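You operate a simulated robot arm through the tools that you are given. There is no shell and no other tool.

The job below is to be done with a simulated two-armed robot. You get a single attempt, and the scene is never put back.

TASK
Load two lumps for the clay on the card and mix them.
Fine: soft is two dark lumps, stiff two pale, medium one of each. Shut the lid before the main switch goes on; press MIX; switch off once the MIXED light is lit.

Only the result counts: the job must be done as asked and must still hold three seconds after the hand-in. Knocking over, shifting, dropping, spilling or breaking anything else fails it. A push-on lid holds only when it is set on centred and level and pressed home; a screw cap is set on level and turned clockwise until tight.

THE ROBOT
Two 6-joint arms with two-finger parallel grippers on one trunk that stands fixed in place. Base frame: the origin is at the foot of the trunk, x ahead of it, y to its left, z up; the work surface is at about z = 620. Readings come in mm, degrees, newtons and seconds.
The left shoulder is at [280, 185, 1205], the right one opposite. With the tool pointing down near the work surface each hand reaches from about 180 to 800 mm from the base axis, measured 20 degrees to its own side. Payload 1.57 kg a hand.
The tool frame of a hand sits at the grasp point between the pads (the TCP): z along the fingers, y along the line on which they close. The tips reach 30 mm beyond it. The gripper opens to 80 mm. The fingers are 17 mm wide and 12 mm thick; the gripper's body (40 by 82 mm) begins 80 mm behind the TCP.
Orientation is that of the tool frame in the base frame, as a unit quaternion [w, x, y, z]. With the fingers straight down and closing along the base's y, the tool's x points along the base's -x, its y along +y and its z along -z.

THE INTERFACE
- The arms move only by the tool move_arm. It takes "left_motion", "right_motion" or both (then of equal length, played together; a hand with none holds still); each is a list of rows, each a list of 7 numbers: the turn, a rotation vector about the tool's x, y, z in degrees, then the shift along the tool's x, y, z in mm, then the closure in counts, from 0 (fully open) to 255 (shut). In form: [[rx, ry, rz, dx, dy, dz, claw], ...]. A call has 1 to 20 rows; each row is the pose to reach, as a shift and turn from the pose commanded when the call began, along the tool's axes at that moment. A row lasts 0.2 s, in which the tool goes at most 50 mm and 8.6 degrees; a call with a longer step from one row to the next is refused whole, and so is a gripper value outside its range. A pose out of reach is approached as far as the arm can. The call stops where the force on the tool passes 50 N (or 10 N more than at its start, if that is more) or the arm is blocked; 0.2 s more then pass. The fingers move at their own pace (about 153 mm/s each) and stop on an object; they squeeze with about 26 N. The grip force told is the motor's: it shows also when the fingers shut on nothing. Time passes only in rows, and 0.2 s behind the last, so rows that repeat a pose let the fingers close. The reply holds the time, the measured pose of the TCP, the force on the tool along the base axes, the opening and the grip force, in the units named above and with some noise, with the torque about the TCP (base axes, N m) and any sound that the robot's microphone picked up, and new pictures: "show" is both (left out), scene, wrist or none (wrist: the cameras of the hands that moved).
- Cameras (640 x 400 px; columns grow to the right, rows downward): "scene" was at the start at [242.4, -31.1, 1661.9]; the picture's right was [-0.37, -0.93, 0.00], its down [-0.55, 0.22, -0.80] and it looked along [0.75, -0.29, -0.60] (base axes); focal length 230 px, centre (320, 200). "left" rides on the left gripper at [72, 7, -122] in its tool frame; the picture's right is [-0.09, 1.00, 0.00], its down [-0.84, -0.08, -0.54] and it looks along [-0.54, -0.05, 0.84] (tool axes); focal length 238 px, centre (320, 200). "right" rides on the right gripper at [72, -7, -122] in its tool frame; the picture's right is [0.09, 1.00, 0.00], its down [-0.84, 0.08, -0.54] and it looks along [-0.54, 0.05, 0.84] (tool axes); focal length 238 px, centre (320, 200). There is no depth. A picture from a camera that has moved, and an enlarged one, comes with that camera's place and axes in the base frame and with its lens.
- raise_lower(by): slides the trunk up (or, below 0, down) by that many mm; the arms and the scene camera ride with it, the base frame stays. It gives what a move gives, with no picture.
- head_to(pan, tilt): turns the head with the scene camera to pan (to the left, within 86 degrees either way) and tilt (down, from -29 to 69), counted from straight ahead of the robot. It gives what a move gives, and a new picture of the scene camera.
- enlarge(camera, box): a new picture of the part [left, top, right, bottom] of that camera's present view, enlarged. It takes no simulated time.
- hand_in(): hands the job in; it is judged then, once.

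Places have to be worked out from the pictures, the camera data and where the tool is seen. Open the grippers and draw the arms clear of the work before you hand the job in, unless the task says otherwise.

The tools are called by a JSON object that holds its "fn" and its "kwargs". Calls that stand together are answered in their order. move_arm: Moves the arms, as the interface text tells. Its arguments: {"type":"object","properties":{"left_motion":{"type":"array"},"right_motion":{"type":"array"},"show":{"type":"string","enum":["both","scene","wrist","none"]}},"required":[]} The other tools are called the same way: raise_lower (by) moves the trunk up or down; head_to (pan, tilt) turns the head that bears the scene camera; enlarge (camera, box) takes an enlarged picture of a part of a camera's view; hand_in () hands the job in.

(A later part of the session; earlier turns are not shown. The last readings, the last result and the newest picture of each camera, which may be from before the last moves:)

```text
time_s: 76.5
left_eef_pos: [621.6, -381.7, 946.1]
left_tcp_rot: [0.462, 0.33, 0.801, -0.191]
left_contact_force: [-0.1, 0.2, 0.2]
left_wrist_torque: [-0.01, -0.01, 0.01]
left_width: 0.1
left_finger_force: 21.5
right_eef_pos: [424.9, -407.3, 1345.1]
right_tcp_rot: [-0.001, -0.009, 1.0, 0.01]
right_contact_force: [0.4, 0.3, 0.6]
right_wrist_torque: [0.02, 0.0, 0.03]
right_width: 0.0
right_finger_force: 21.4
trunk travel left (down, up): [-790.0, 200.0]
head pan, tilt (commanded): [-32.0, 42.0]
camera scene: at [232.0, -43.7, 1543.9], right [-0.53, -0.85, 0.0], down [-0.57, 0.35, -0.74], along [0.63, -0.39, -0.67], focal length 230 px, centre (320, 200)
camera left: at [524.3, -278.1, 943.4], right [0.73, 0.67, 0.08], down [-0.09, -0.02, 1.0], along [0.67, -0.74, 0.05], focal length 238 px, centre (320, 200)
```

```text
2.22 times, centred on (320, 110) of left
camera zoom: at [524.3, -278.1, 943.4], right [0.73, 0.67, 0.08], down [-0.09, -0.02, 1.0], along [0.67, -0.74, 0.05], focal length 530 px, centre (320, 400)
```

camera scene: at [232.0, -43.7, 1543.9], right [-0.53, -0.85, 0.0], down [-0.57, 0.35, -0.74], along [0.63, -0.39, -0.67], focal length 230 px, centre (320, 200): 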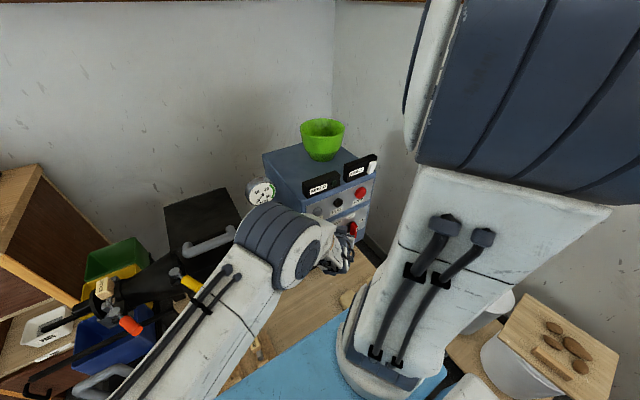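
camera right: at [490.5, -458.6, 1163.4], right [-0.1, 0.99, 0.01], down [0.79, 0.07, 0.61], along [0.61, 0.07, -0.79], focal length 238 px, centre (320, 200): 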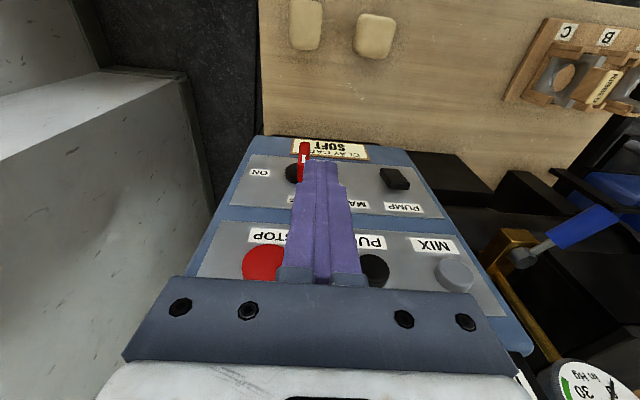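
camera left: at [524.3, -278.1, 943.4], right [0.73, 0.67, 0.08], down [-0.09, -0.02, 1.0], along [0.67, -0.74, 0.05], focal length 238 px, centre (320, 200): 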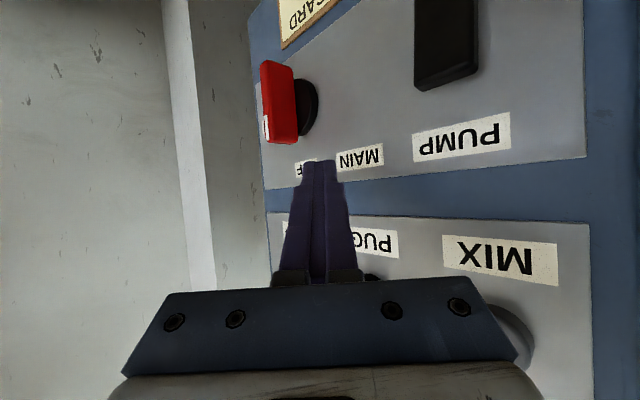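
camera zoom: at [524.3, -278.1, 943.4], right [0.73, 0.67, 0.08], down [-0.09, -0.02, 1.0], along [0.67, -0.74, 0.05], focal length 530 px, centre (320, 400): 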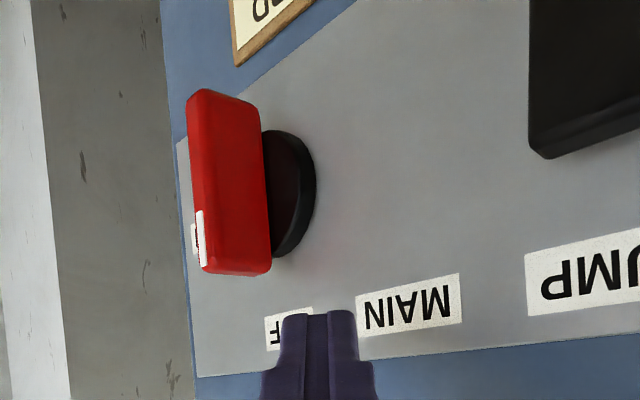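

This close view fixes the lever well: its bar spans x≈633–666, faces at y≈-458/-468, centre z≈867, upright at OFF. I move the closed tips to S0 ≈(651,-423,891), beside the lever's upper end.

{"fn": "move_arm", "kwargs": {"left_motion": [[0, 0, 0, 11.3, -4.2, 20.5, 255], [0, 0, 0, 22.6, -8.5, 40.9, 255]], "show": "both"}}

{"fn": "enlarge", "kwargs": {"camera": "left", "box": [200, 20, 440, 200]}}

{"fn": "enlarge", "kwargs": {"camera": "scene", "box": [310, 180, 390, 260]}}

```text
time_s: 77.1
left_eef_pos: [632.4, -404.4, 903.9]
left_tcp_rot: [0.462, 0.33, 0.801, -0.191]
left_contact_force: [-0.2, -0.3, 1.0]
left_wrist_torque: [0.05, 0.03, 0.0]
left_width: 0.1
left_finger_force: 21.5
right_eef_pos: [424.9, -407.2, 1345.6]
right_tcp_rot: [-0.002, -0.009, 1.0, 0.011]
right_contact_force: [1.2, 0.1, 0.8]
right_wrist_torque: [-0.03, 0.02, 0.02]
right_width: 0.0
right_finger_force: 21.7
trunk travel left (down, up): [-790.0, 200.0]
head pan, tilt (commanded): [-32.0, 42.0]
camera scene: at [232.0, -43.8, 1543.9], right [-0.53, -0.85, 0.0], down [-0.57, 0.35, -0.74], along [0.63, -0.39, -0.67], focal length 230 px, centre (320, 200)
camera left: at [535.9, -300.4, 903.1], right [0.73, 0.67, 0.08], down [-0.09, -0.02, 1.0], along [0.67, -0.74, 0.05], focal length 238 px, centre (320, 200)
```

scene: 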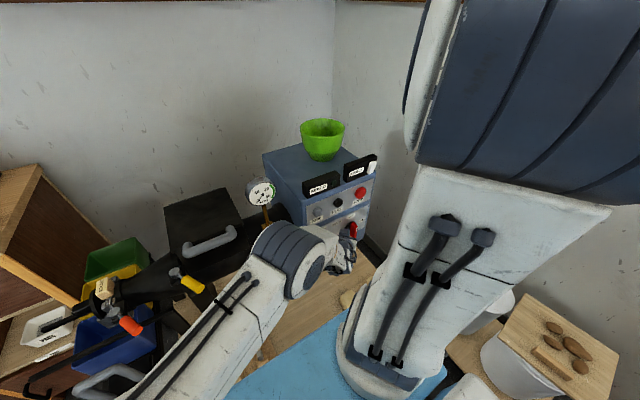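
left: 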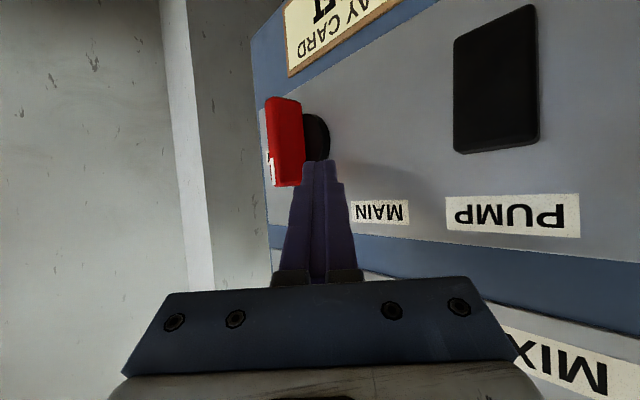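

```text
2.22 times, centred on (320, 110) of left
camera zoom: at [535.9, -300.4, 903.1], right [0.73, 0.67, 0.08], down [-0.09, -0.02, 1.0], along [0.67, -0.74, 0.05], focal length 530 px, centre (320, 400)
```

zoom: 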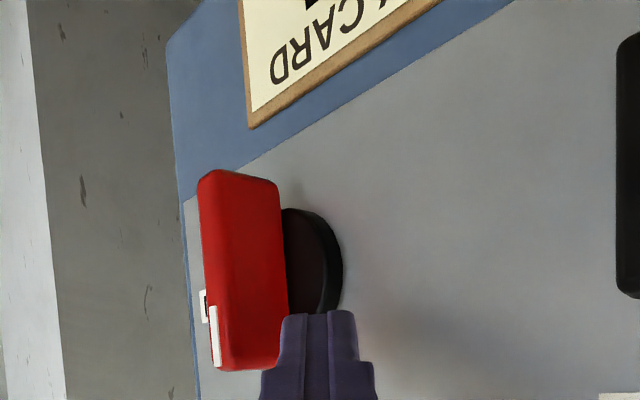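

```text
5.00 times, centred on (350, 220) of scene
camera zoom: at [232.0, -43.8, 1543.9], right [-0.53, -0.85, 0.0], down [-0.57, 0.35, -0.74], along [0.63, -0.39, -0.67], focal length 1148 px, centre (170, 100)
```

zoom: 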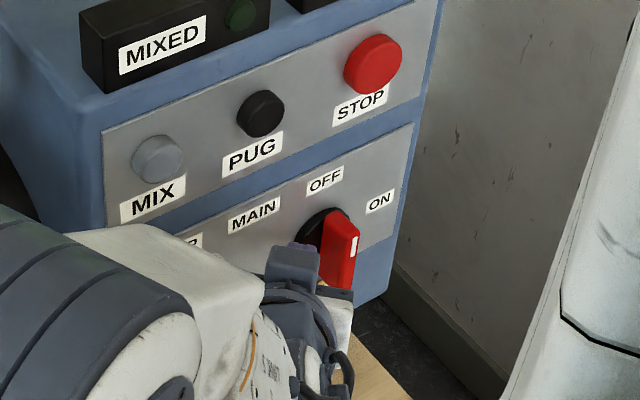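

The tips are beside the lever with no contact. I enlarge the scene view maximally to cross-check lever and fingertip before pushing.

{"fn": "enlarge", "kwargs": {"camera": "scene", "box": [328, 212, 368, 248]}}

{"fn": "enlarge", "kwargs": {"camera": "left", "box": [250, 80, 370, 200]}}

```text
11.11 times, centred on (348, 230) of scene
camera zoom: at [232.0, -43.8, 1543.9], right [-0.53, -0.85, 0.0], down [-0.57, 0.35, -0.74], along [0.63, -0.39, -0.67], focal length 2551 px, centre (9, -133)
```

zoom: 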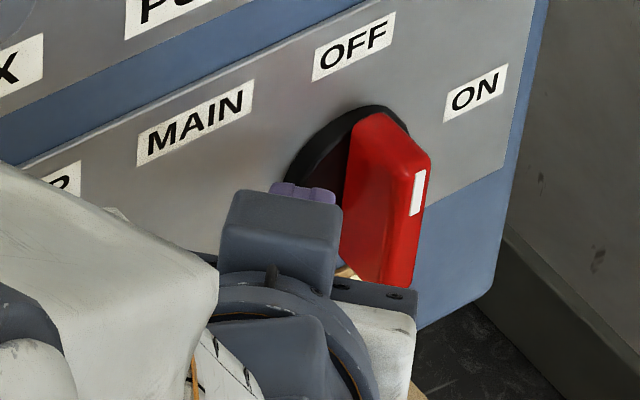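

```text
3.33 times, centred on (310, 140) of left
camera zoom: at [535.9, -300.4, 903.1], right [0.73, 0.67, 0.08], down [-0.09, -0.02, 1.0], along [0.67, -0.74, 0.05], focal length 794 px, centre (353, 400)
```

zoom: 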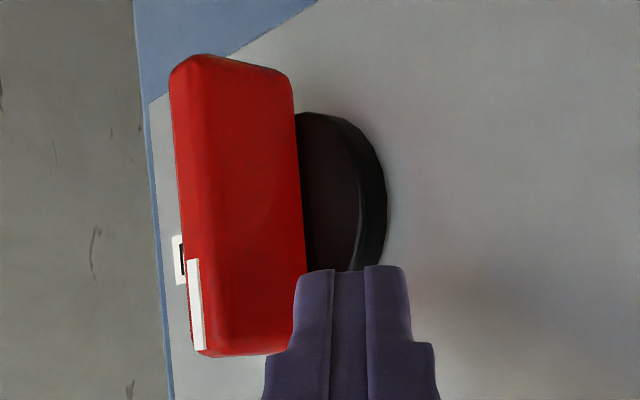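

Triangulating both views puts the lever's front-top at (640,-463,898), bar x≈640–666, centre z≈866. I start pushing the upper end to the right (−y): first to bar contact and about 30° of turn.

{"fn": "move_arm", "kwargs": {"left_motion": [[0, 0, 0, -10.8, -12.1, 15.2, 255], [0, 0, 0, -15.2, -19.2, 20.8, 255], [0, 0, 0, -20.6, -24.9, 24.2, 255]], "show": "both"}}

{"fn": "enlarge", "kwargs": {"camera": "left", "box": [230, 40, 390, 200]}}

{"fn": "enlarge", "kwargs": {"camera": "scene", "box": [318, 200, 378, 250]}}

```text
time_s: 77.9
left_eef_pos: [638.0, -443.0, 911.8]
left_tcp_rot: [0.462, 0.33, 0.801, -0.19]
left_contact_force: [-0.2, 0.6, -0.4]
left_wrist_torque: [0.04, 0.0, 0.05]
left_width: 0.0
left_finger_force: 21.8
right_eef_pos: [425.0, -407.4, 1346.1]
right_tcp_rot: [-0.001, -0.009, 1.0, 0.011]
right_contact_force: [-0.7, 1.0, -0.4]
right_wrist_torque: [-0.02, 0.0, -0.01]
right_width: 0.0
right_finger_force: 20.9
trunk travel left (down, up): [-790.0, 200.0]
head pan, tilt (commanded): [-32.0, 42.0]
camera scene: at [232.1, -43.8, 1543.8], right [-0.53, -0.85, 0.0], down [-0.57, 0.35, -0.74], along [0.63, -0.39, -0.67], focal length 230 px, centre (320, 200)
camera left: at [540.5, -339.8, 909.1], right [0.73, 0.67, 0.08], down [-0.09, -0.02, 1.0], along [0.67, -0.74, 0.05], focal length 238 px, centre (320, 200)
```

scene: 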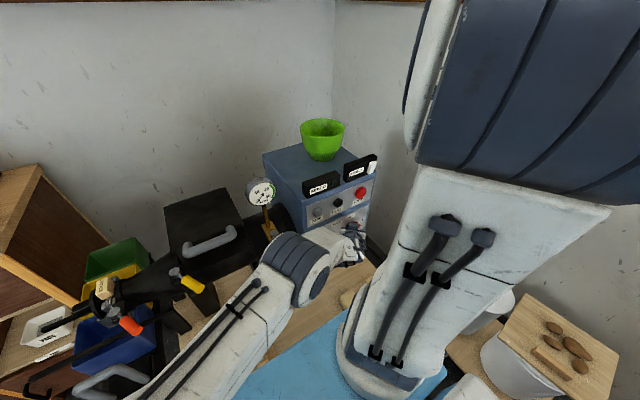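
left: 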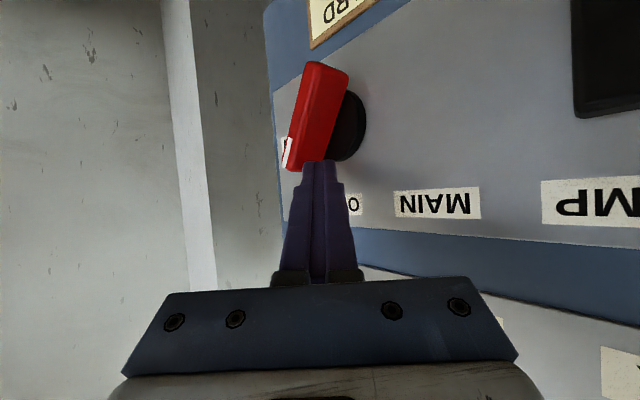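

```text
2.50 times, centred on (310, 120) of left
camera zoom: at [540.5, -339.8, 909.1], right [0.73, 0.67, 0.08], down [-0.09, -0.02, 1.0], along [0.67, -0.74, 0.05], focal length 596 px, centre (345, 400)
```

zoom: 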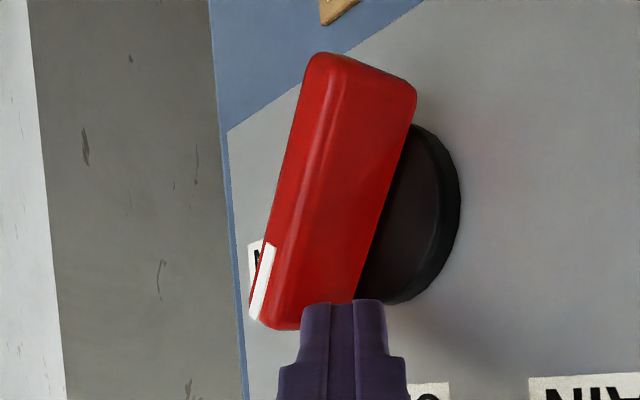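

```text
8.00 times, centred on (348, 225) of scene
camera zoom: at [232.1, -43.8, 1543.8], right [-0.53, -0.85, 0.0], down [-0.57, 0.35, -0.74], along [0.63, -0.39, -0.67], focal length 1837 px, centre (96, 0)
```

zoom: 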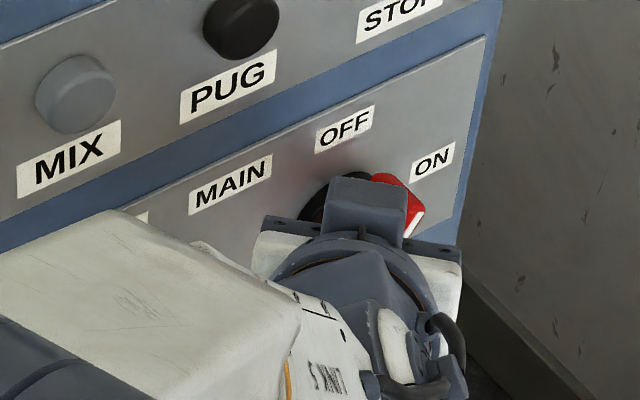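

The lever is turning freely (about 30° now, almost no force). I continue along the arc toward ON.

{"fn": "move_arm", "kwargs": {"left_motion": [[0, 0, 0, -1.1, -5.7, 5.8, 255], [0, 0, 0, 0.7, -10.6, 12.6, 255], [0, 0, 0, 5.4, -13.5, 18.6, 255], [0, 0, 0, 7.5, -14.5, 21, 255]], "show": "both"}}

{"fn": "enlarge", "kwargs": {"camera": "left", "box": [230, 40, 390, 200]}}

{"fn": "enlarge", "kwargs": {"camera": "scene", "box": [318, 170, 378, 250]}}

```text
time_s: 78.9
left_eef_pos: [637.6, -466.0, 895.5]
left_tcp_rot: [0.462, 0.331, 0.8, -0.191]
left_contact_force: [-0.4, 1.0, 3.3]
left_wrist_torque: [-0.02, -0.04, 0.02]
left_width: 0.0
left_finger_force: 21.4
right_eef_pos: [424.5, -407.1, 1346.5]
right_tcp_rot: [-0.002, -0.008, 1.0, 0.011]
right_contact_force: [-0.4, -0.2, 0.0]
right_wrist_torque: [-0.01, 0.02, 0.03]
right_width: 0.0
right_finger_force: 21.4
trunk travel left (down, up): [-790.0, 200.0]
head pan, tilt (commanded): [-32.0, 42.0]
camera scene: at [231.9, -43.6, 1544.0], right [-0.53, -0.85, 0.0], down [-0.57, 0.35, -0.74], along [0.63, -0.39, -0.67], focal length 230 px, centre (320, 200)
camera left: at [540.1, -361.1, 893.1], right [0.73, 0.67, 0.08], down [-0.09, -0.02, 1.0], along [0.67, -0.74, 0.05], focal length 238 px, centre (320, 200)
```

scene: 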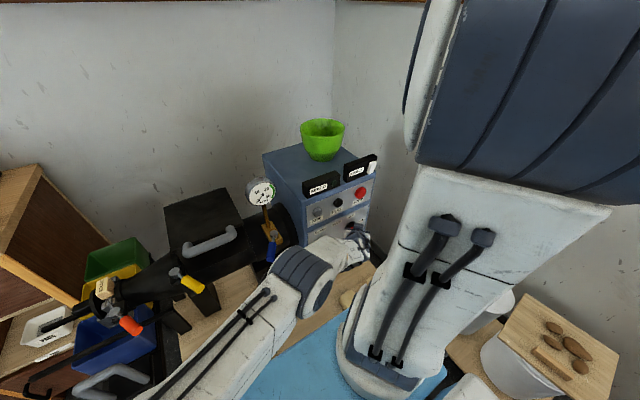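
left: 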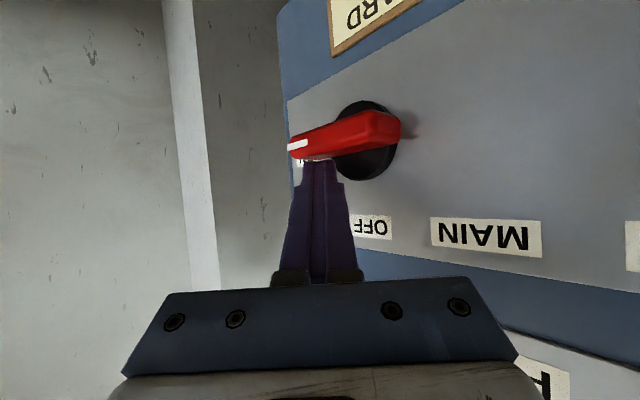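

```text
2.50 times, centred on (310, 120) of left
camera zoom: at [540.1, -361.1, 893.1], right [0.73, 0.67, 0.08], down [-0.09, -0.02, 1.0], along [0.67, -0.74, 0.05], focal length 596 px, centre (345, 400)
```

zoom: 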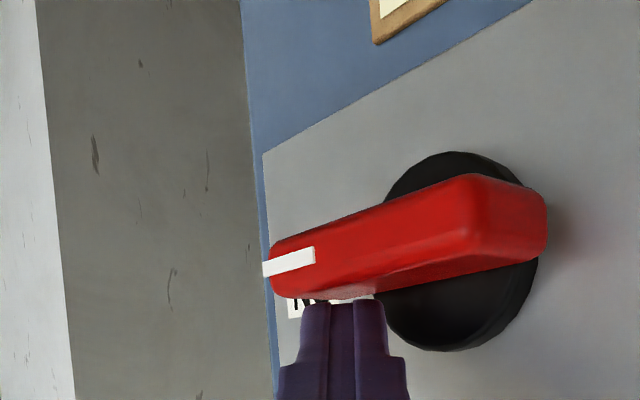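

```text
5.00 times, centred on (348, 210) of scene
camera zoom: at [231.9, -43.6, 1544.0], right [-0.53, -0.85, 0.0], down [-0.57, 0.35, -0.74], along [0.63, -0.39, -0.67], focal length 1148 px, centre (180, 150)
```

zoom: 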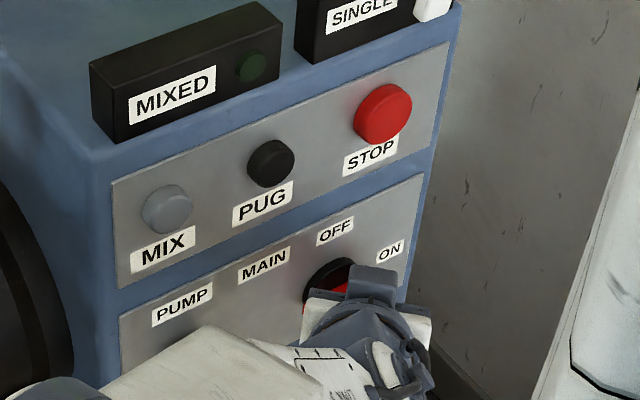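

The lever is now essentially horizontal at ON. I press a touch further (about 2–3 mm) to be sure it reaches its stop, watching the force.

{"fn": "move_arm", "kwargs": {"left_motion": [[0, 0, 0, 0.6, -0.8, 1.2, 255], [0, 0, 0, 1.2, -1.2, 2.2, 255]], "show": "wrist"}}

{"fn": "enlarge", "kwargs": {"camera": "left", "box": [230, 40, 390, 200]}}

```text
time_s: 79.5
left_eef_pos: [637.3, -466.7, 894.4]
left_tcp_rot: [0.464, 0.329, 0.8, -0.19]
left_contact_force: [-1.9, 3.3, 13.8]
left_wrist_torque: [-0.14, -0.19, 0.04]
left_width: 0.0
left_finger_force: 21.3
right_eef_pos: [423.9, -406.8, 1346.7]
right_tcp_rot: [-0.002, -0.009, 1.0, 0.01]
right_contact_force: [-0.6, 0.3, 0.7]
right_wrist_torque: [-0.02, -0.01, -0.01]
right_width: 0.2
right_finger_force: 21.4
trunk travel left (down, up): [-790.0, 200.0]
head pan, tilt (commanded): [-32.0, 42.0]
camera left: at [540.7, -363.2, 892.5], right [0.73, 0.68, 0.08], down [-0.09, -0.02, 1.0], along [0.67, -0.74, 0.05], focal length 238 px, centre (320, 200)
```

left: 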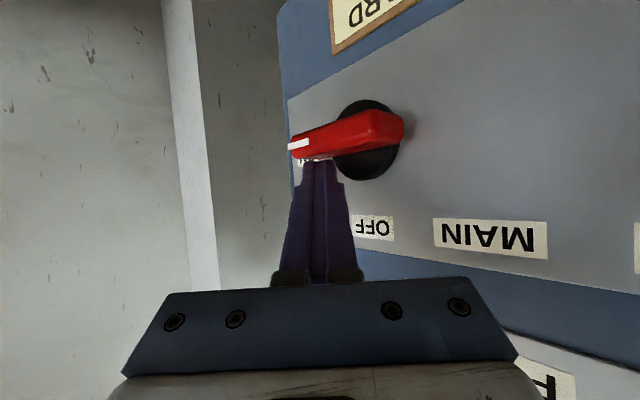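

```text
2.50 times, centred on (310, 120) of left
camera zoom: at [540.7, -363.2, 892.5], right [0.73, 0.68, 0.08], down [-0.09, -0.02, 1.0], along [0.67, -0.74, 0.05], focal length 596 px, centre (345, 400)
```

zoom: 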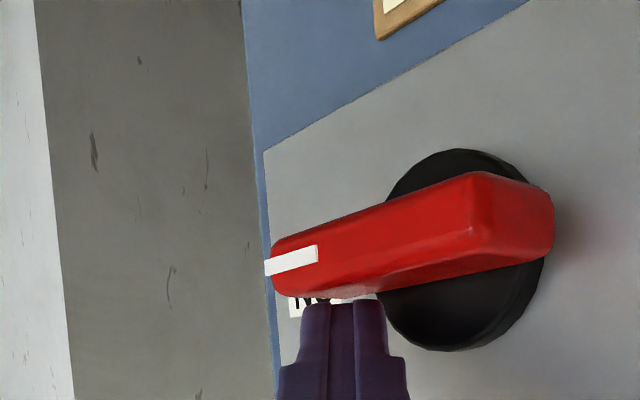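

The force rose to 14 N with no further motion: the lever is at its ON stop. I retreat up and left and bring the tips to about 40 mm in front of the MIX button (≈(665,-310,1029)).

{"fn": "move_arm", "kwargs": {"left_motion": [[0, 0, 0, -24, 7.1, -38.4, 255], [0, 0, 0, -32.6, 6.7, -84.8, 255], [0, 0, 0, -37, 29, -112.2, 255], [0, 0, 0, -41.4, 51.3, -139.6, 255], [0, 0, 0, -45.8, 73.7, -167, 255], [0, 0, 0, -50.3, 96, -194.4, 255]], "show": "both"}}

{"fn": "enlarge", "kwargs": {"camera": "left", "box": [200, 20, 440, 200]}}

{"fn": "enlarge", "kwargs": {"camera": "scene", "box": [290, 165, 390, 255]}}

```text
time_s: 80.9
left_eef_pos: [605.2, -297.3, 1034.0]
left_tcp_rot: [0.462, 0.33, 0.801, -0.19]
left_contact_force: [0.1, 0.7, 0.0]
left_wrist_torque: [-0.04, 0.02, 0.0]
left_width: 0.0
left_finger_force: 21.4
right_eef_pos: [424.1, -408.2, 1345.3]
right_tcp_rot: [-0.002, -0.009, 1.0, 0.011]
right_contact_force: [0.2, 0.5, -0.7]
right_wrist_torque: [-0.03, 0.04, 0.0]
right_width: 0.1
right_finger_force: 21.4
trunk travel left (down, up): [-790.0, 200.0]
head pan, tilt (commanded): [-32.0, 42.0]
camera scene: at [232.0, -43.9, 1543.8], right [-0.53, -0.85, 0.0], down [-0.57, 0.35, -0.74], along [0.63, -0.39, -0.67], focal length 230 px, centre (320, 200)
camera left: at [506.9, -192.9, 1031.6], right [0.73, 0.67, 0.08], down [-0.09, -0.02, 1.0], along [0.67, -0.74, 0.05], focal length 238 px, centre (320, 200)
```

scene: 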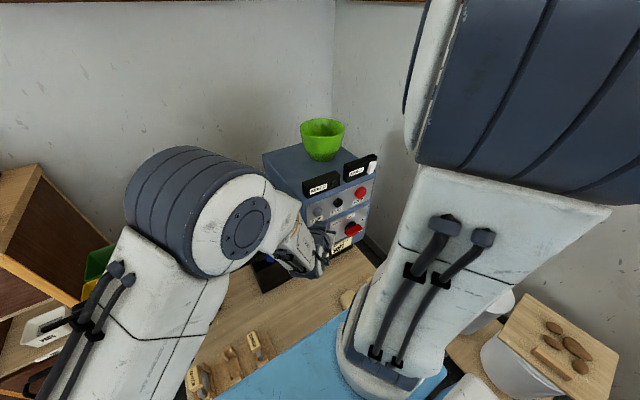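
left: 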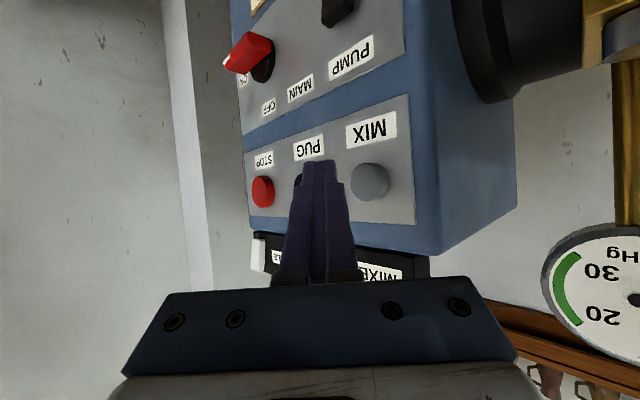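

```text
2.22 times, centred on (320, 110) of left
camera zoom: at [506.9, -192.9, 1031.6], right [0.73, 0.67, 0.08], down [-0.09, -0.02, 1.0], along [0.67, -0.74, 0.05], focal length 530 px, centre (320, 400)
```

zoom: 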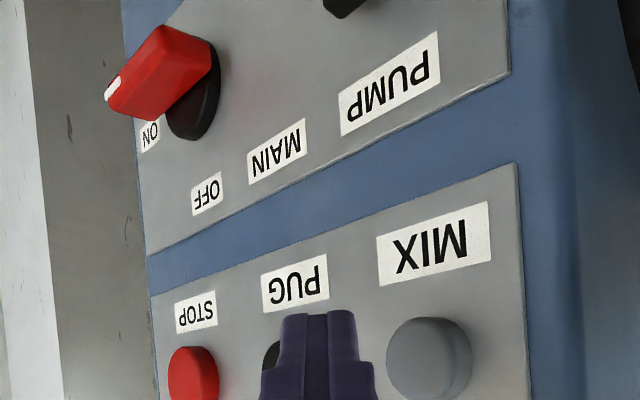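

```text
4.44 times, centred on (340, 210) of scene
camera zoom: at [232.0, -43.9, 1543.8], right [-0.53, -0.85, 0.0], down [-0.57, 0.35, -0.74], along [0.63, -0.39, -0.67], focal length 1020 px, centre (231, 156)
```

zoom: 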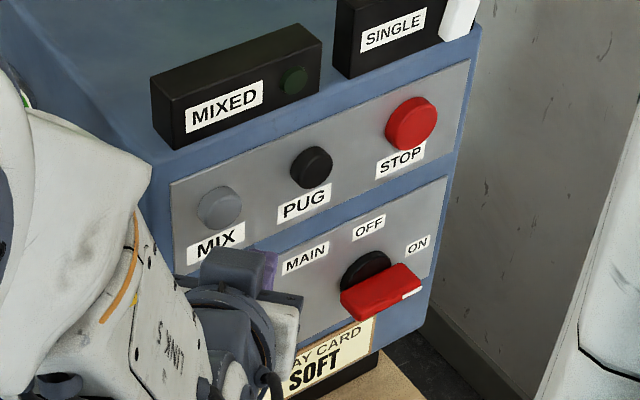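

MAIN now reads ON (lever horizontal, mark at ON). The tips are in front of MIX; I advance along +x in steps, feeling for the button.

{"fn": "move_arm", "kwargs": {"left_motion": [[0, 0, 0, -4.5, 7.5, 7, 255], [0, 0, 0, -8.5, 14.8, 12.6, 255]], "show": "wrist"}}

{"fn": "enlarge", "kwargs": {"camera": "left", "box": [240, 80, 440, 230]}}

```text
time_s: 81.5
left_eef_pos: [625.9, -296.8, 1034.2]
left_tcp_rot: [0.462, 0.33, 0.801, -0.19]
left_contact_force: [1.4, 0.3, -0.6]
left_wrist_torque: [0.04, -0.01, 0.01]
left_width: 0.0
left_finger_force: 21.7
right_eef_pos: [424.1, -407.1, 1346.0]
right_tcp_rot: [-0.002, -0.009, 1.0, 0.01]
right_contact_force: [0.2, 0.3, 0.9]
right_wrist_torque: [0.02, 0.01, -0.01]
right_width: 0.0
right_finger_force: 21.0
trunk travel left (down, up): [-790.0, 200.0]
head pan, tilt (commanded): [-32.0, 42.0]
camera left: at [527.9, -193.5, 1032.3], right [0.73, 0.67, 0.08], down [-0.09, -0.02, 1.0], along [0.67, -0.74, 0.05], focal length 238 px, centre (320, 200)
```

left: 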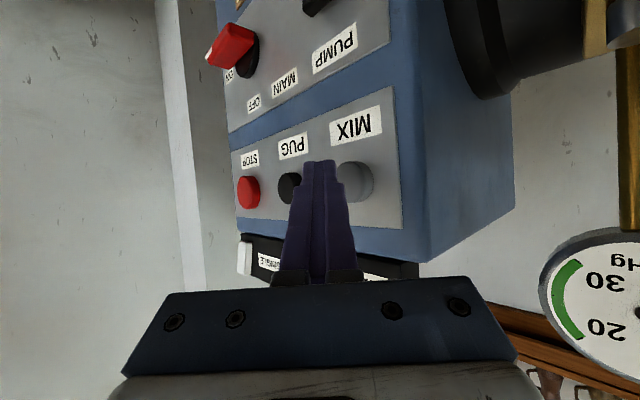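

```text
2.67 times, centred on (340, 155) of left
camera zoom: at [527.9, -193.5, 1032.3], right [0.73, 0.67, 0.08], down [-0.09, -0.02, 1.0], along [0.67, -0.74, 0.05], focal length 636 px, centre (267, 320)
```

zoom: 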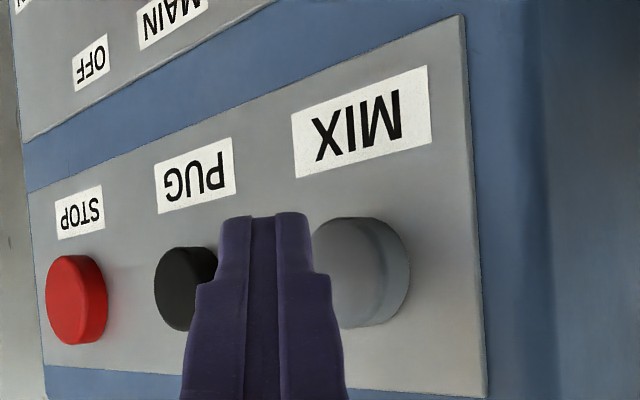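

The tip corner is lined up with the MIX face with a ~10 mm gap. I advance in small steps.

{"fn": "move_arm", "kwargs": {"left_motion": [[0, 0, 0, -1.4, 2.8, 2.5, 255], [0, 0, 0, -2.8, 5.6, 4.9, 255]], "show": "none"}}

```text
time_s: 82.1
left_eef_pos: [632.4, -297.4, 1034.2]
left_tcp_rot: [0.462, 0.33, 0.801, -0.19]
left_contact_force: [-0.4, -0.6, -0.6]
left_wrist_torque: [0.06, 0.01, 0.02]
left_width: 0.0
left_finger_force: 20.7
right_eef_pos: [424.7, -406.9, 1344.9]
right_tcp_rot: [-0.002, -0.01, 1.0, 0.011]
right_contact_force: [-0.8, -0.2, -0.1]
right_wrist_torque: [-0.01, -0.01, 0.02]
right_width: 0.0
right_finger_force: 21.1
trunk travel left (down, up): [-790.0, 200.0]
head pan, tilt (commanded): [-32.0, 42.0]
```

No contact yet. I keep advancing 3–4 mm at a time.

{"fn": "move_arm", "kwargs": {"left_motion": [[0, 0, 0, -0.7, 1.4, 1.2, 255], [0, 0, 0, -1.2, 2.5, 2.2, 255]], "show": "wrist"}}

```text
time_s: 82.7
left_eef_pos: [635.5, -297.3, 1034.5]
left_tcp_rot: [0.461, 0.33, 0.801, -0.19]
left_contact_force: [-1.1, 0.5, -0.1]
left_wrist_torque: [0.0, -0.01, 0.01]
left_width: 0.0
left_finger_force: 21.5
right_eef_pos: [424.6, -407.6, 1343.9]
right_tcp_rot: [-0.002, -0.009, 1.0, 0.01]
right_contact_force: [-0.2, -0.1, -0.8]
right_wrist_torque: [-0.01, 0.03, -0.04]
right_width: 0.0
right_finger_force: 21.3
trunk travel left (down, up): [-790.0, 200.0]
head pan, tilt (commanded): [-32.0, 42.0]
camera left: at [539.4, -193.8, 1032.5], right [0.73, 0.67, 0.08], down [-0.09, -0.02, 1.0], along [0.67, -0.74, 0.05], focal length 238 px, centre (320, 200)
```

left: 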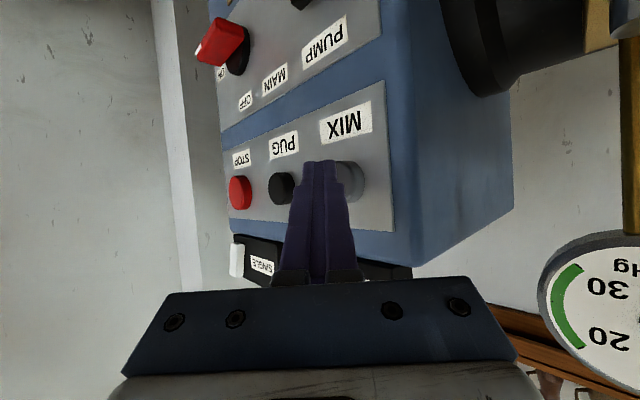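

The tip is almost on the button face. I continue in 2–3 mm steps.

{"fn": "move_arm", "kwargs": {"left_motion": [[0, 0, 0, -0.5, 1.0, 0.9, 255], [0, 0, 0, -1.1, 2.1, 1.85, 255]], "show": "none"}}

```text
time_s: 83.3
left_eef_pos: [639.6, -298.1, 1035.5]
left_tcp_rot: [0.462, 0.331, 0.801, -0.19]
left_contact_force: [-1.5, -0.5, -0.8]
left_wrist_torque: [-0.02, 0.02, -0.05]
left_width: 0.0
left_finger_force: 20.8
right_eef_pos: [425.0, -408.5, 1345.8]
right_tcp_rot: [-0.002, -0.009, 1.0, 0.01]
right_contact_force: [-0.2, 0.8, -0.6]
right_wrist_torque: [0.05, 0.03, 0.02]
right_width: 0.1
right_finger_force: 21.1
trunk travel left (down, up): [-790.0, 200.0]
head pan, tilt (commanded): [-32.0, 42.0]
```

Still only ~1.5 N. I continue a few millimetres and look at the scene for the button's travel and any light.

{"fn": "move_arm", "kwargs": {"left_motion": [[0, 0, 0, -0.5, 1.0, 0.9, 255], [0, 0, 0, -1.1, 2.1, 1.85, 255]], "show": "both"}}

{"fn": "enlarge", "kwargs": {"camera": "left", "box": [240, 80, 440, 230]}}

{"fn": "enlarge", "kwargs": {"camera": "scene", "box": [290, 165, 390, 255]}}

```text
time_s: 83.9
left_eef_pos: [640.5, -298.5, 1034.4]
left_tcp_rot: [0.461, 0.332, 0.801, -0.19]
left_contact_force: [-9.4, -0.4, 1.0]
left_wrist_torque: [-0.04, 0.05, -0.09]
left_width: 0.2
left_finger_force: 21.2
right_eef_pos: [424.7, -408.2, 1346.8]
right_tcp_rot: [-0.001, -0.008, 1.0, 0.01]
right_contact_force: [-0.5, -0.5, -0.3]
right_wrist_torque: [0.0, -0.02, 0.05]
right_width: 0.0
right_finger_force: 21.4
trunk travel left (down, up): [-790.0, 200.0]
head pan, tilt (commanded): [-32.0, 42.0]
heard: click
camera scene: at [231.5, -43.7, 1544.0], right [-0.53, -0.85, 0.0], down [-0.57, 0.35, -0.74], along [0.63, -0.39, -0.67], focal length 230 px, centre (320, 200)
camera left: at [544.3, -193.9, 1032.3], right [0.74, 0.67, 0.08], down [-0.09, -0.02, 1.0], along [0.67, -0.74, 0.04], focal length 238 px, centre (320, 200)
```

scene: 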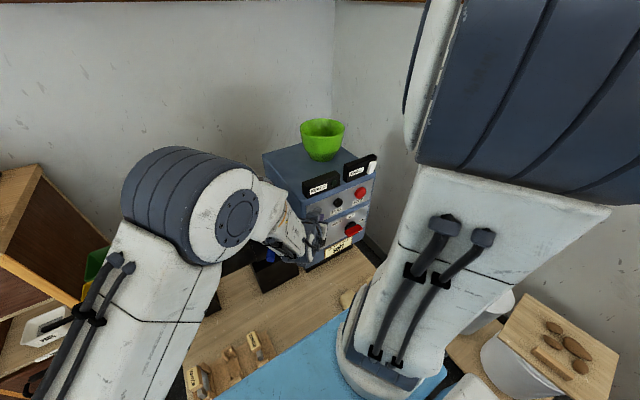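
left: 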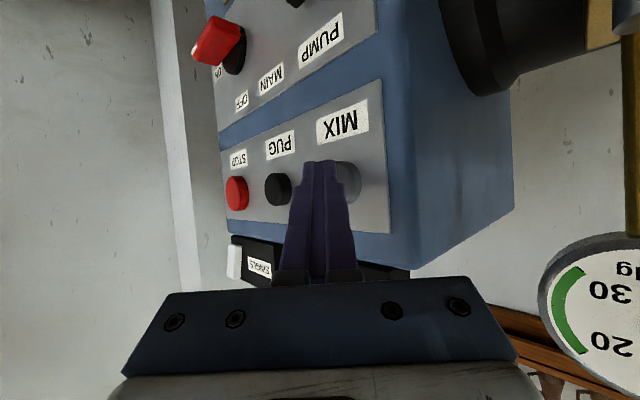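

```text
2.67 times, centred on (340, 155) of left
camera zoom: at [544.3, -193.9, 1032.3], right [0.74, 0.67, 0.08], down [-0.09, -0.02, 1.0], along [0.67, -0.74, 0.04], focal length 636 px, centre (267, 320)
```

zoom: 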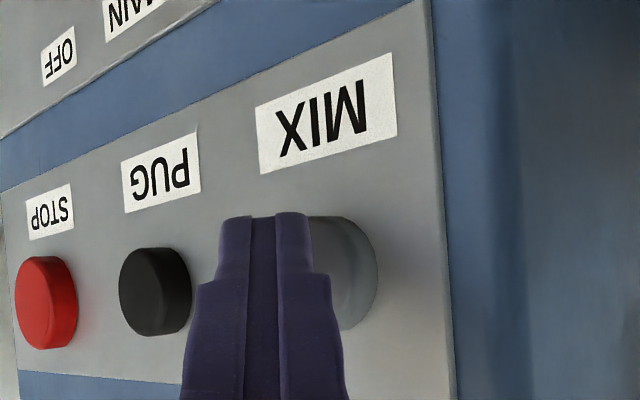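

```text
4.44 times, centred on (340, 210) of scene
camera zoom: at [231.5, -43.7, 1544.0], right [-0.53, -0.85, 0.0], down [-0.57, 0.35, -0.74], along [0.63, -0.39, -0.67], focal length 1020 px, centre (231, 156)
```

zoom: 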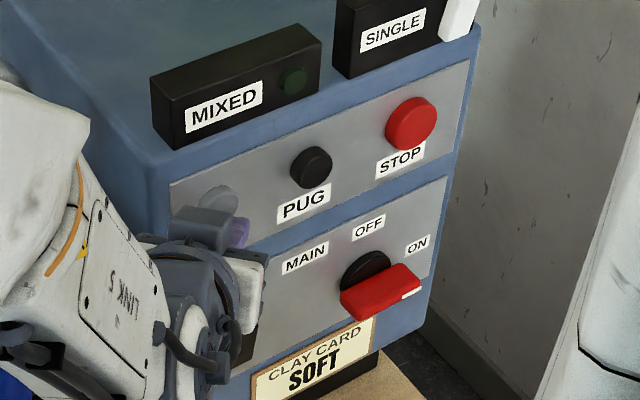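

A click was heard at 9 N — MIX is pressed. I retract about 20 mm and wait, watching the MIXED light.

{"fn": "move_arm", "kwargs": {"left_motion": [[0, 0, 0, 1.8, -3.5, -3.1, 255], [0, 0, 0, 7.1, -14.1, -12.3, 255], [0, 0, 0, 7.1, -14.1, -12.3, 255], [0, 0, 0, 7.1, -14.1, -12.3, 255], [0, 0, 0, 7.1, -14.1, -12.3, 255]], "show": "scene"}}

{"fn": "enlarge", "kwargs": {"camera": "scene", "box": [290, 165, 390, 255]}}

```text
time_s: 85.1
left_eef_pos: [621.9, -297.6, 1034.0]
left_tcp_rot: [0.462, 0.329, 0.801, -0.189]
left_contact_force: [-0.5, -0.3, 0.8]
left_wrist_torque: [-0.01, 0.01, -0.01]
left_width: 0.1
left_finger_force: 21.7
right_eef_pos: [425.5, -408.1, 1345.9]
right_tcp_rot: [-0.002, -0.009, 1.0, 0.011]
right_contact_force: [0.5, 0.7, -0.3]
right_wrist_torque: [0.0, -0.01, 0.01]
right_width: 0.0
right_finger_force: 21.5
trunk travel left (down, up): [-790.0, 200.0]
head pan, tilt (commanded): [-32.0, 42.0]
camera scene: at [232.1, -43.8, 1543.8], right [-0.53, -0.85, 0.0], down [-0.57, 0.35, -0.74], along [0.63, -0.39, -0.67], focal length 230 px, centre (320, 200)
```

scene: 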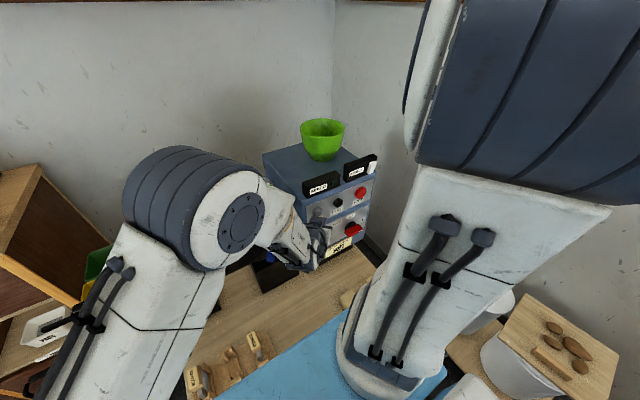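

```text
4.44 times, centred on (340, 210) of scene
camera zoom: at [232.1, -43.8, 1543.8], right [-0.53, -0.85, 0.0], down [-0.57, 0.35, -0.74], along [0.63, -0.39, -0.67], focal length 1020 px, centre (231, 156)
```

zoom: 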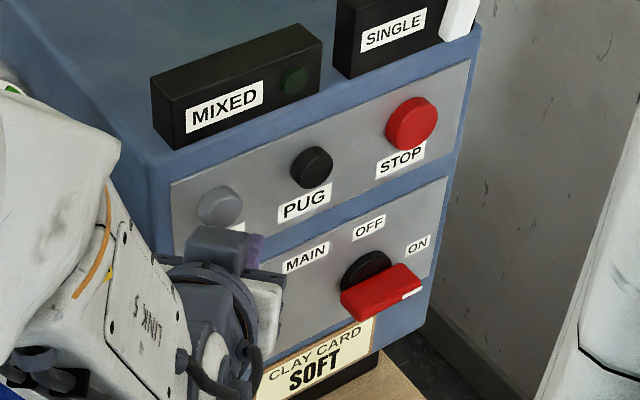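

No light yet. I wait 4 seconds in place for the mixing to run.

{"fn": "move_arm", "kwargs": {"left_motion": [[0, 0, 0, 0, 0, 0, 255], [0, 0, 0, 0, 0, 0, 255], [0, 0, 0, 0, 0, 0, 255], [0, 0, 0, 0, 0, 0, 255], [0, 0, 0, 0, 0, 0, 255], [0, 0, 0, 0, 0, 0, 255], [0, 0, 0, 0, 0, 0, 255], [0, 0, 0, 0, 0, 0, 255], [0, 0, 0, 0, 0, 0, 255], [0, 0, 0, 0, 0, 0, 255], [0, 0, 0, 0, 0, 0, 255], [0, 0, 0, 0, 0, 0, 255], [0, 0, 0, 0, 0, 0, 255], [0, 0, 0, 0, 0, 0, 255], [0, 0, 0, 0, 0, 0, 255], [0, 0, 0, 0, 0, 0, 255], [0, 0, 0, 0, 0, 0, 255], [0, 0, 0, 0, 0, 0, 255], [0, 0, 0, 0, 0, 0, 255], [0, 0, 0, 0, 0, 0, 255]], "show": "none"}}

{"fn": "enlarge", "kwargs": {"camera": "scene", "box": [290, 165, 390, 255]}}

```text
time_s: 89.3
left_eef_pos: [621.9, -297.2, 1035.0]
left_tcp_rot: [0.462, 0.33, 0.801, -0.189]
left_contact_force: [-0.2, -0.3, -0.2]
left_wrist_torque: [-0.01, 0.04, 0.03]
left_width: 0.3
left_finger_force: 21.1
right_eef_pos: [424.3, -408.0, 1345.3]
right_tcp_rot: [-0.002, -0.009, 1.0, 0.01]
right_contact_force: [0.2, -0.1, -0.3]
right_wrist_torque: [-0.02, -0.03, -0.01]
right_width: 0.1
right_finger_force: 21.2
trunk travel left (down, up): [-790.0, 200.0]
head pan, tilt (commanded): [-32.0, 42.0]
```

```text
4.44 times, centred on (340, 210) of scene
camera zoom: at [232.1, -43.8, 1543.8], right [-0.53, -0.85, 0.0], down [-0.57, 0.35, -0.74], along [0.63, -0.39, -0.67], focal length 1020 px, centre (231, 156)
```

zoom: 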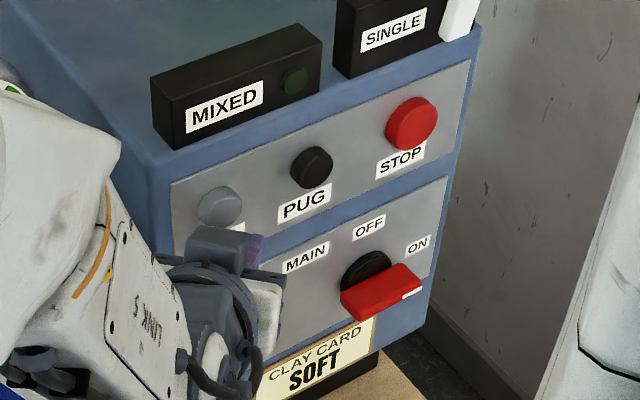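

Still unlit. I wait several more seconds.

{"fn": "move_arm", "kwargs": {"left_motion": [[0, 0, 0, 0, 0, 0, 255], [0, 0, 0, 0, 0, 0, 255], [0, 0, 0, 0, 0, 0, 255], [0, 0, 0, 0, 0, 0, 255], [0, 0, 0, 0, 0, 0, 255], [0, 0, 0, 0, 0, 0, 255], [0, 0, 0, 0, 0, 0, 255], [0, 0, 0, 0, 0, 0, 255], [0, 0, 0, 0, 0, 0, 255], [0, 0, 0, 0, 0, 0, 255], [0, 0, 0, 0, 0, 0, 255], [0, 0, 0, 0, 0, 0, 255], [0, 0, 0, 0, 0, 0, 255], [0, 0, 0, 0, 0, 0, 255], [0, 0, 0, 0, 0, 0, 255], [0, 0, 0, 0, 0, 0, 255], [0, 0, 0, 0, 0, 0, 255], [0, 0, 0, 0, 0, 0, 255], [0, 0, 0, 0, 0, 0, 255], [0, 0, 0, 0, 0, 0, 255]], "show": "none"}}

{"fn": "enlarge", "kwargs": {"camera": "scene", "box": [290, 165, 390, 255]}}

{"fn": "enlarge", "kwargs": {"camera": "scene", "box": [150, 160, 310, 270]}}

```text
time_s: 93.5
left_eef_pos: [622.6, -296.8, 1034.4]
left_tcp_rot: [0.462, 0.329, 0.802, -0.189]
left_contact_force: [-0.7, 0.2, -0.8]
left_wrist_torque: [-0.02, -0.01, -0.01]
left_width: 0.1
left_finger_force: 21.7
right_eef_pos: [425.1, -408.4, 1346.6]
right_tcp_rot: [-0.002, -0.008, 1.0, 0.01]
right_contact_force: [-1.3, -0.7, -0.5]
right_wrist_torque: [-0.04, -0.01, 0.0]
right_width: 0.0
right_finger_force: 21.4
trunk travel left (down, up): [-790.0, 200.0]
head pan, tilt (commanded): [-32.0, 42.0]
```

```text
4.44 times, centred on (340, 210) of scene
camera zoom: at [232.1, -43.8, 1543.8], right [-0.53, -0.85, 0.0], down [-0.57, 0.35, -0.74], along [0.63, -0.39, -0.67], focal length 1020 px, centre (231, 156)
```

zoom: 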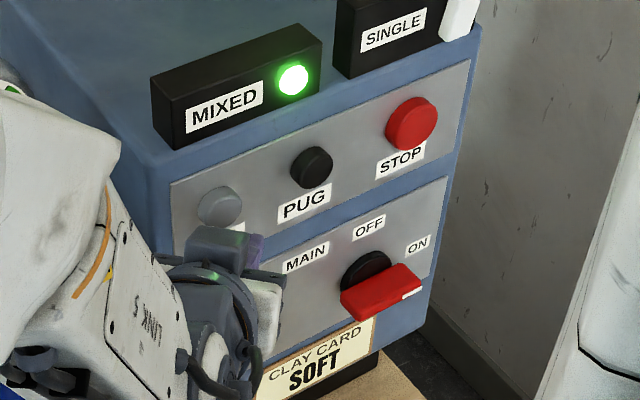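

```text
3.64 times, centred on (230, 215) of scene
camera zoom: at [232.1, -43.8, 1543.8], right [-0.53, -0.85, 0.0], down [-0.57, 0.35, -0.74], along [0.63, -0.39, -0.67], focal length 835 px, centre (647, 146)
```

zoom: 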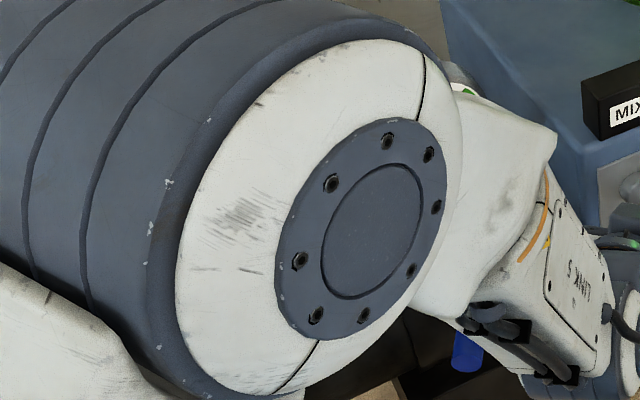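

MIXED is lit green. Now I go to switch MAIN off: I bring the tips above the lever's left end at about (655,-435,901).

{"fn": "move_arm", "kwargs": {"left_motion": [[0, 0, 0, 11.2, -32, 9.7, 255], [0, 0, 0, 22.8, -48, 34.7, 255], [0, 0, 0, 34.3, -63.9, 59.7, 255], [0, 0, 0, 42.8, -74.6, 85, 255], [0, 0, 0, 51.3, -85.3, 110.4, 255], [0, 0, 0, 55.4, -74.7, 141.3, 255]], "show": "both"}}

{"fn": "enlarge", "kwargs": {"camera": "left", "box": [230, 40, 390, 200]}}

{"fn": "enlarge", "kwargs": {"camera": "scene", "box": [300, 165, 390, 255]}}

```text
time_s: 94.9
left_eef_pos: [637.6, -417.5, 914.8]
left_tcp_rot: [0.462, 0.33, 0.801, -0.19]
left_contact_force: [0.5, -0.4, -0.2]
left_wrist_torque: [0.03, -0.01, 0.03]
left_width: 0.1
left_finger_force: 21.5
right_eef_pos: [424.9, -407.4, 1345.2]
right_tcp_rot: [-0.003, -0.009, 1.0, 0.012]
right_contact_force: [-0.7, -0.2, 0.0]
right_wrist_torque: [0.01, 0.01, -0.04]
right_width: 0.0
right_finger_force: 21.3
trunk travel left (down, up): [-790.0, 200.0]
head pan, tilt (commanded): [-32.0, 42.0]
camera scene: at [231.8, -43.8, 1543.9], right [-0.53, -0.85, 0.0], down [-0.57, 0.35, -0.74], along [0.63, -0.39, -0.67], focal length 230 px, centre (320, 200)
camera left: at [539.8, -313.7, 913.0], right [0.73, 0.67, 0.08], down [-0.09, -0.02, 1.0], along [0.67, -0.74, 0.04], focal length 238 px, centre (320, 200)
```

scene: 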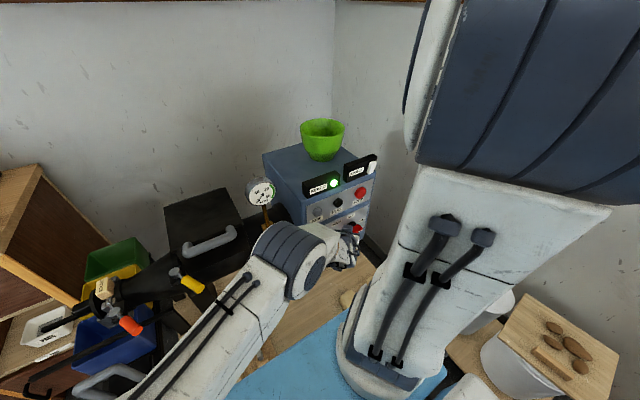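
left: 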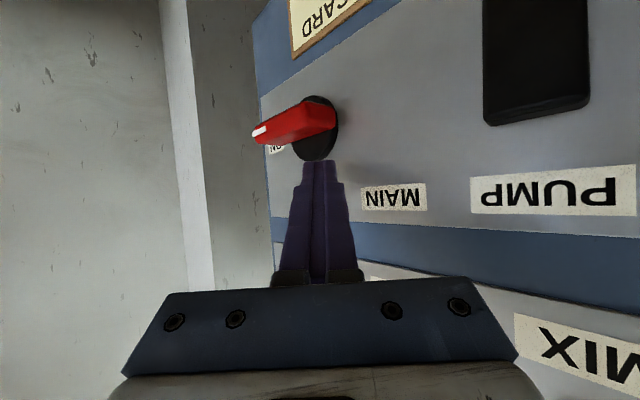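

```text
2.50 times, centred on (310, 120) of left
camera zoom: at [539.8, -313.7, 913.0], right [0.73, 0.67, 0.08], down [-0.09, -0.02, 1.0], along [0.67, -0.74, 0.04], focal length 596 px, centre (345, 400)
```

zoom: 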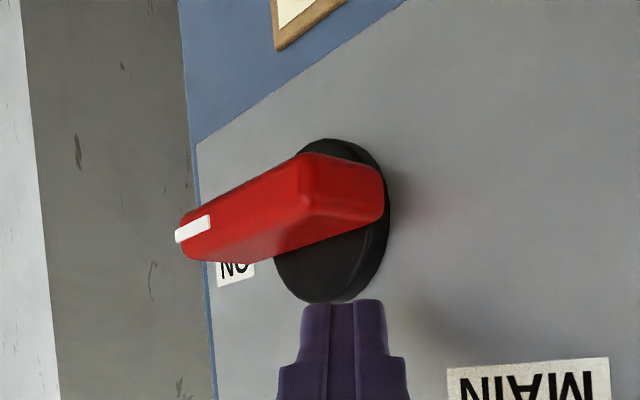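

```text
4.44 times, centred on (345, 210) of scene
camera zoom: at [231.8, -43.8, 1543.9], right [-0.53, -0.85, 0.0], down [-0.57, 0.35, -0.74], along [0.63, -0.39, -0.67], focal length 1020 px, centre (209, 156)
```

zoom: 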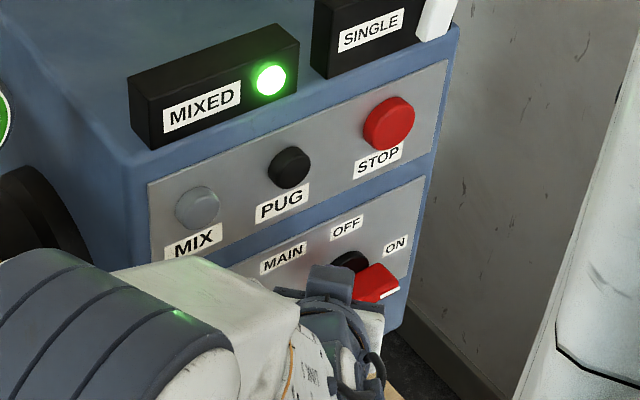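

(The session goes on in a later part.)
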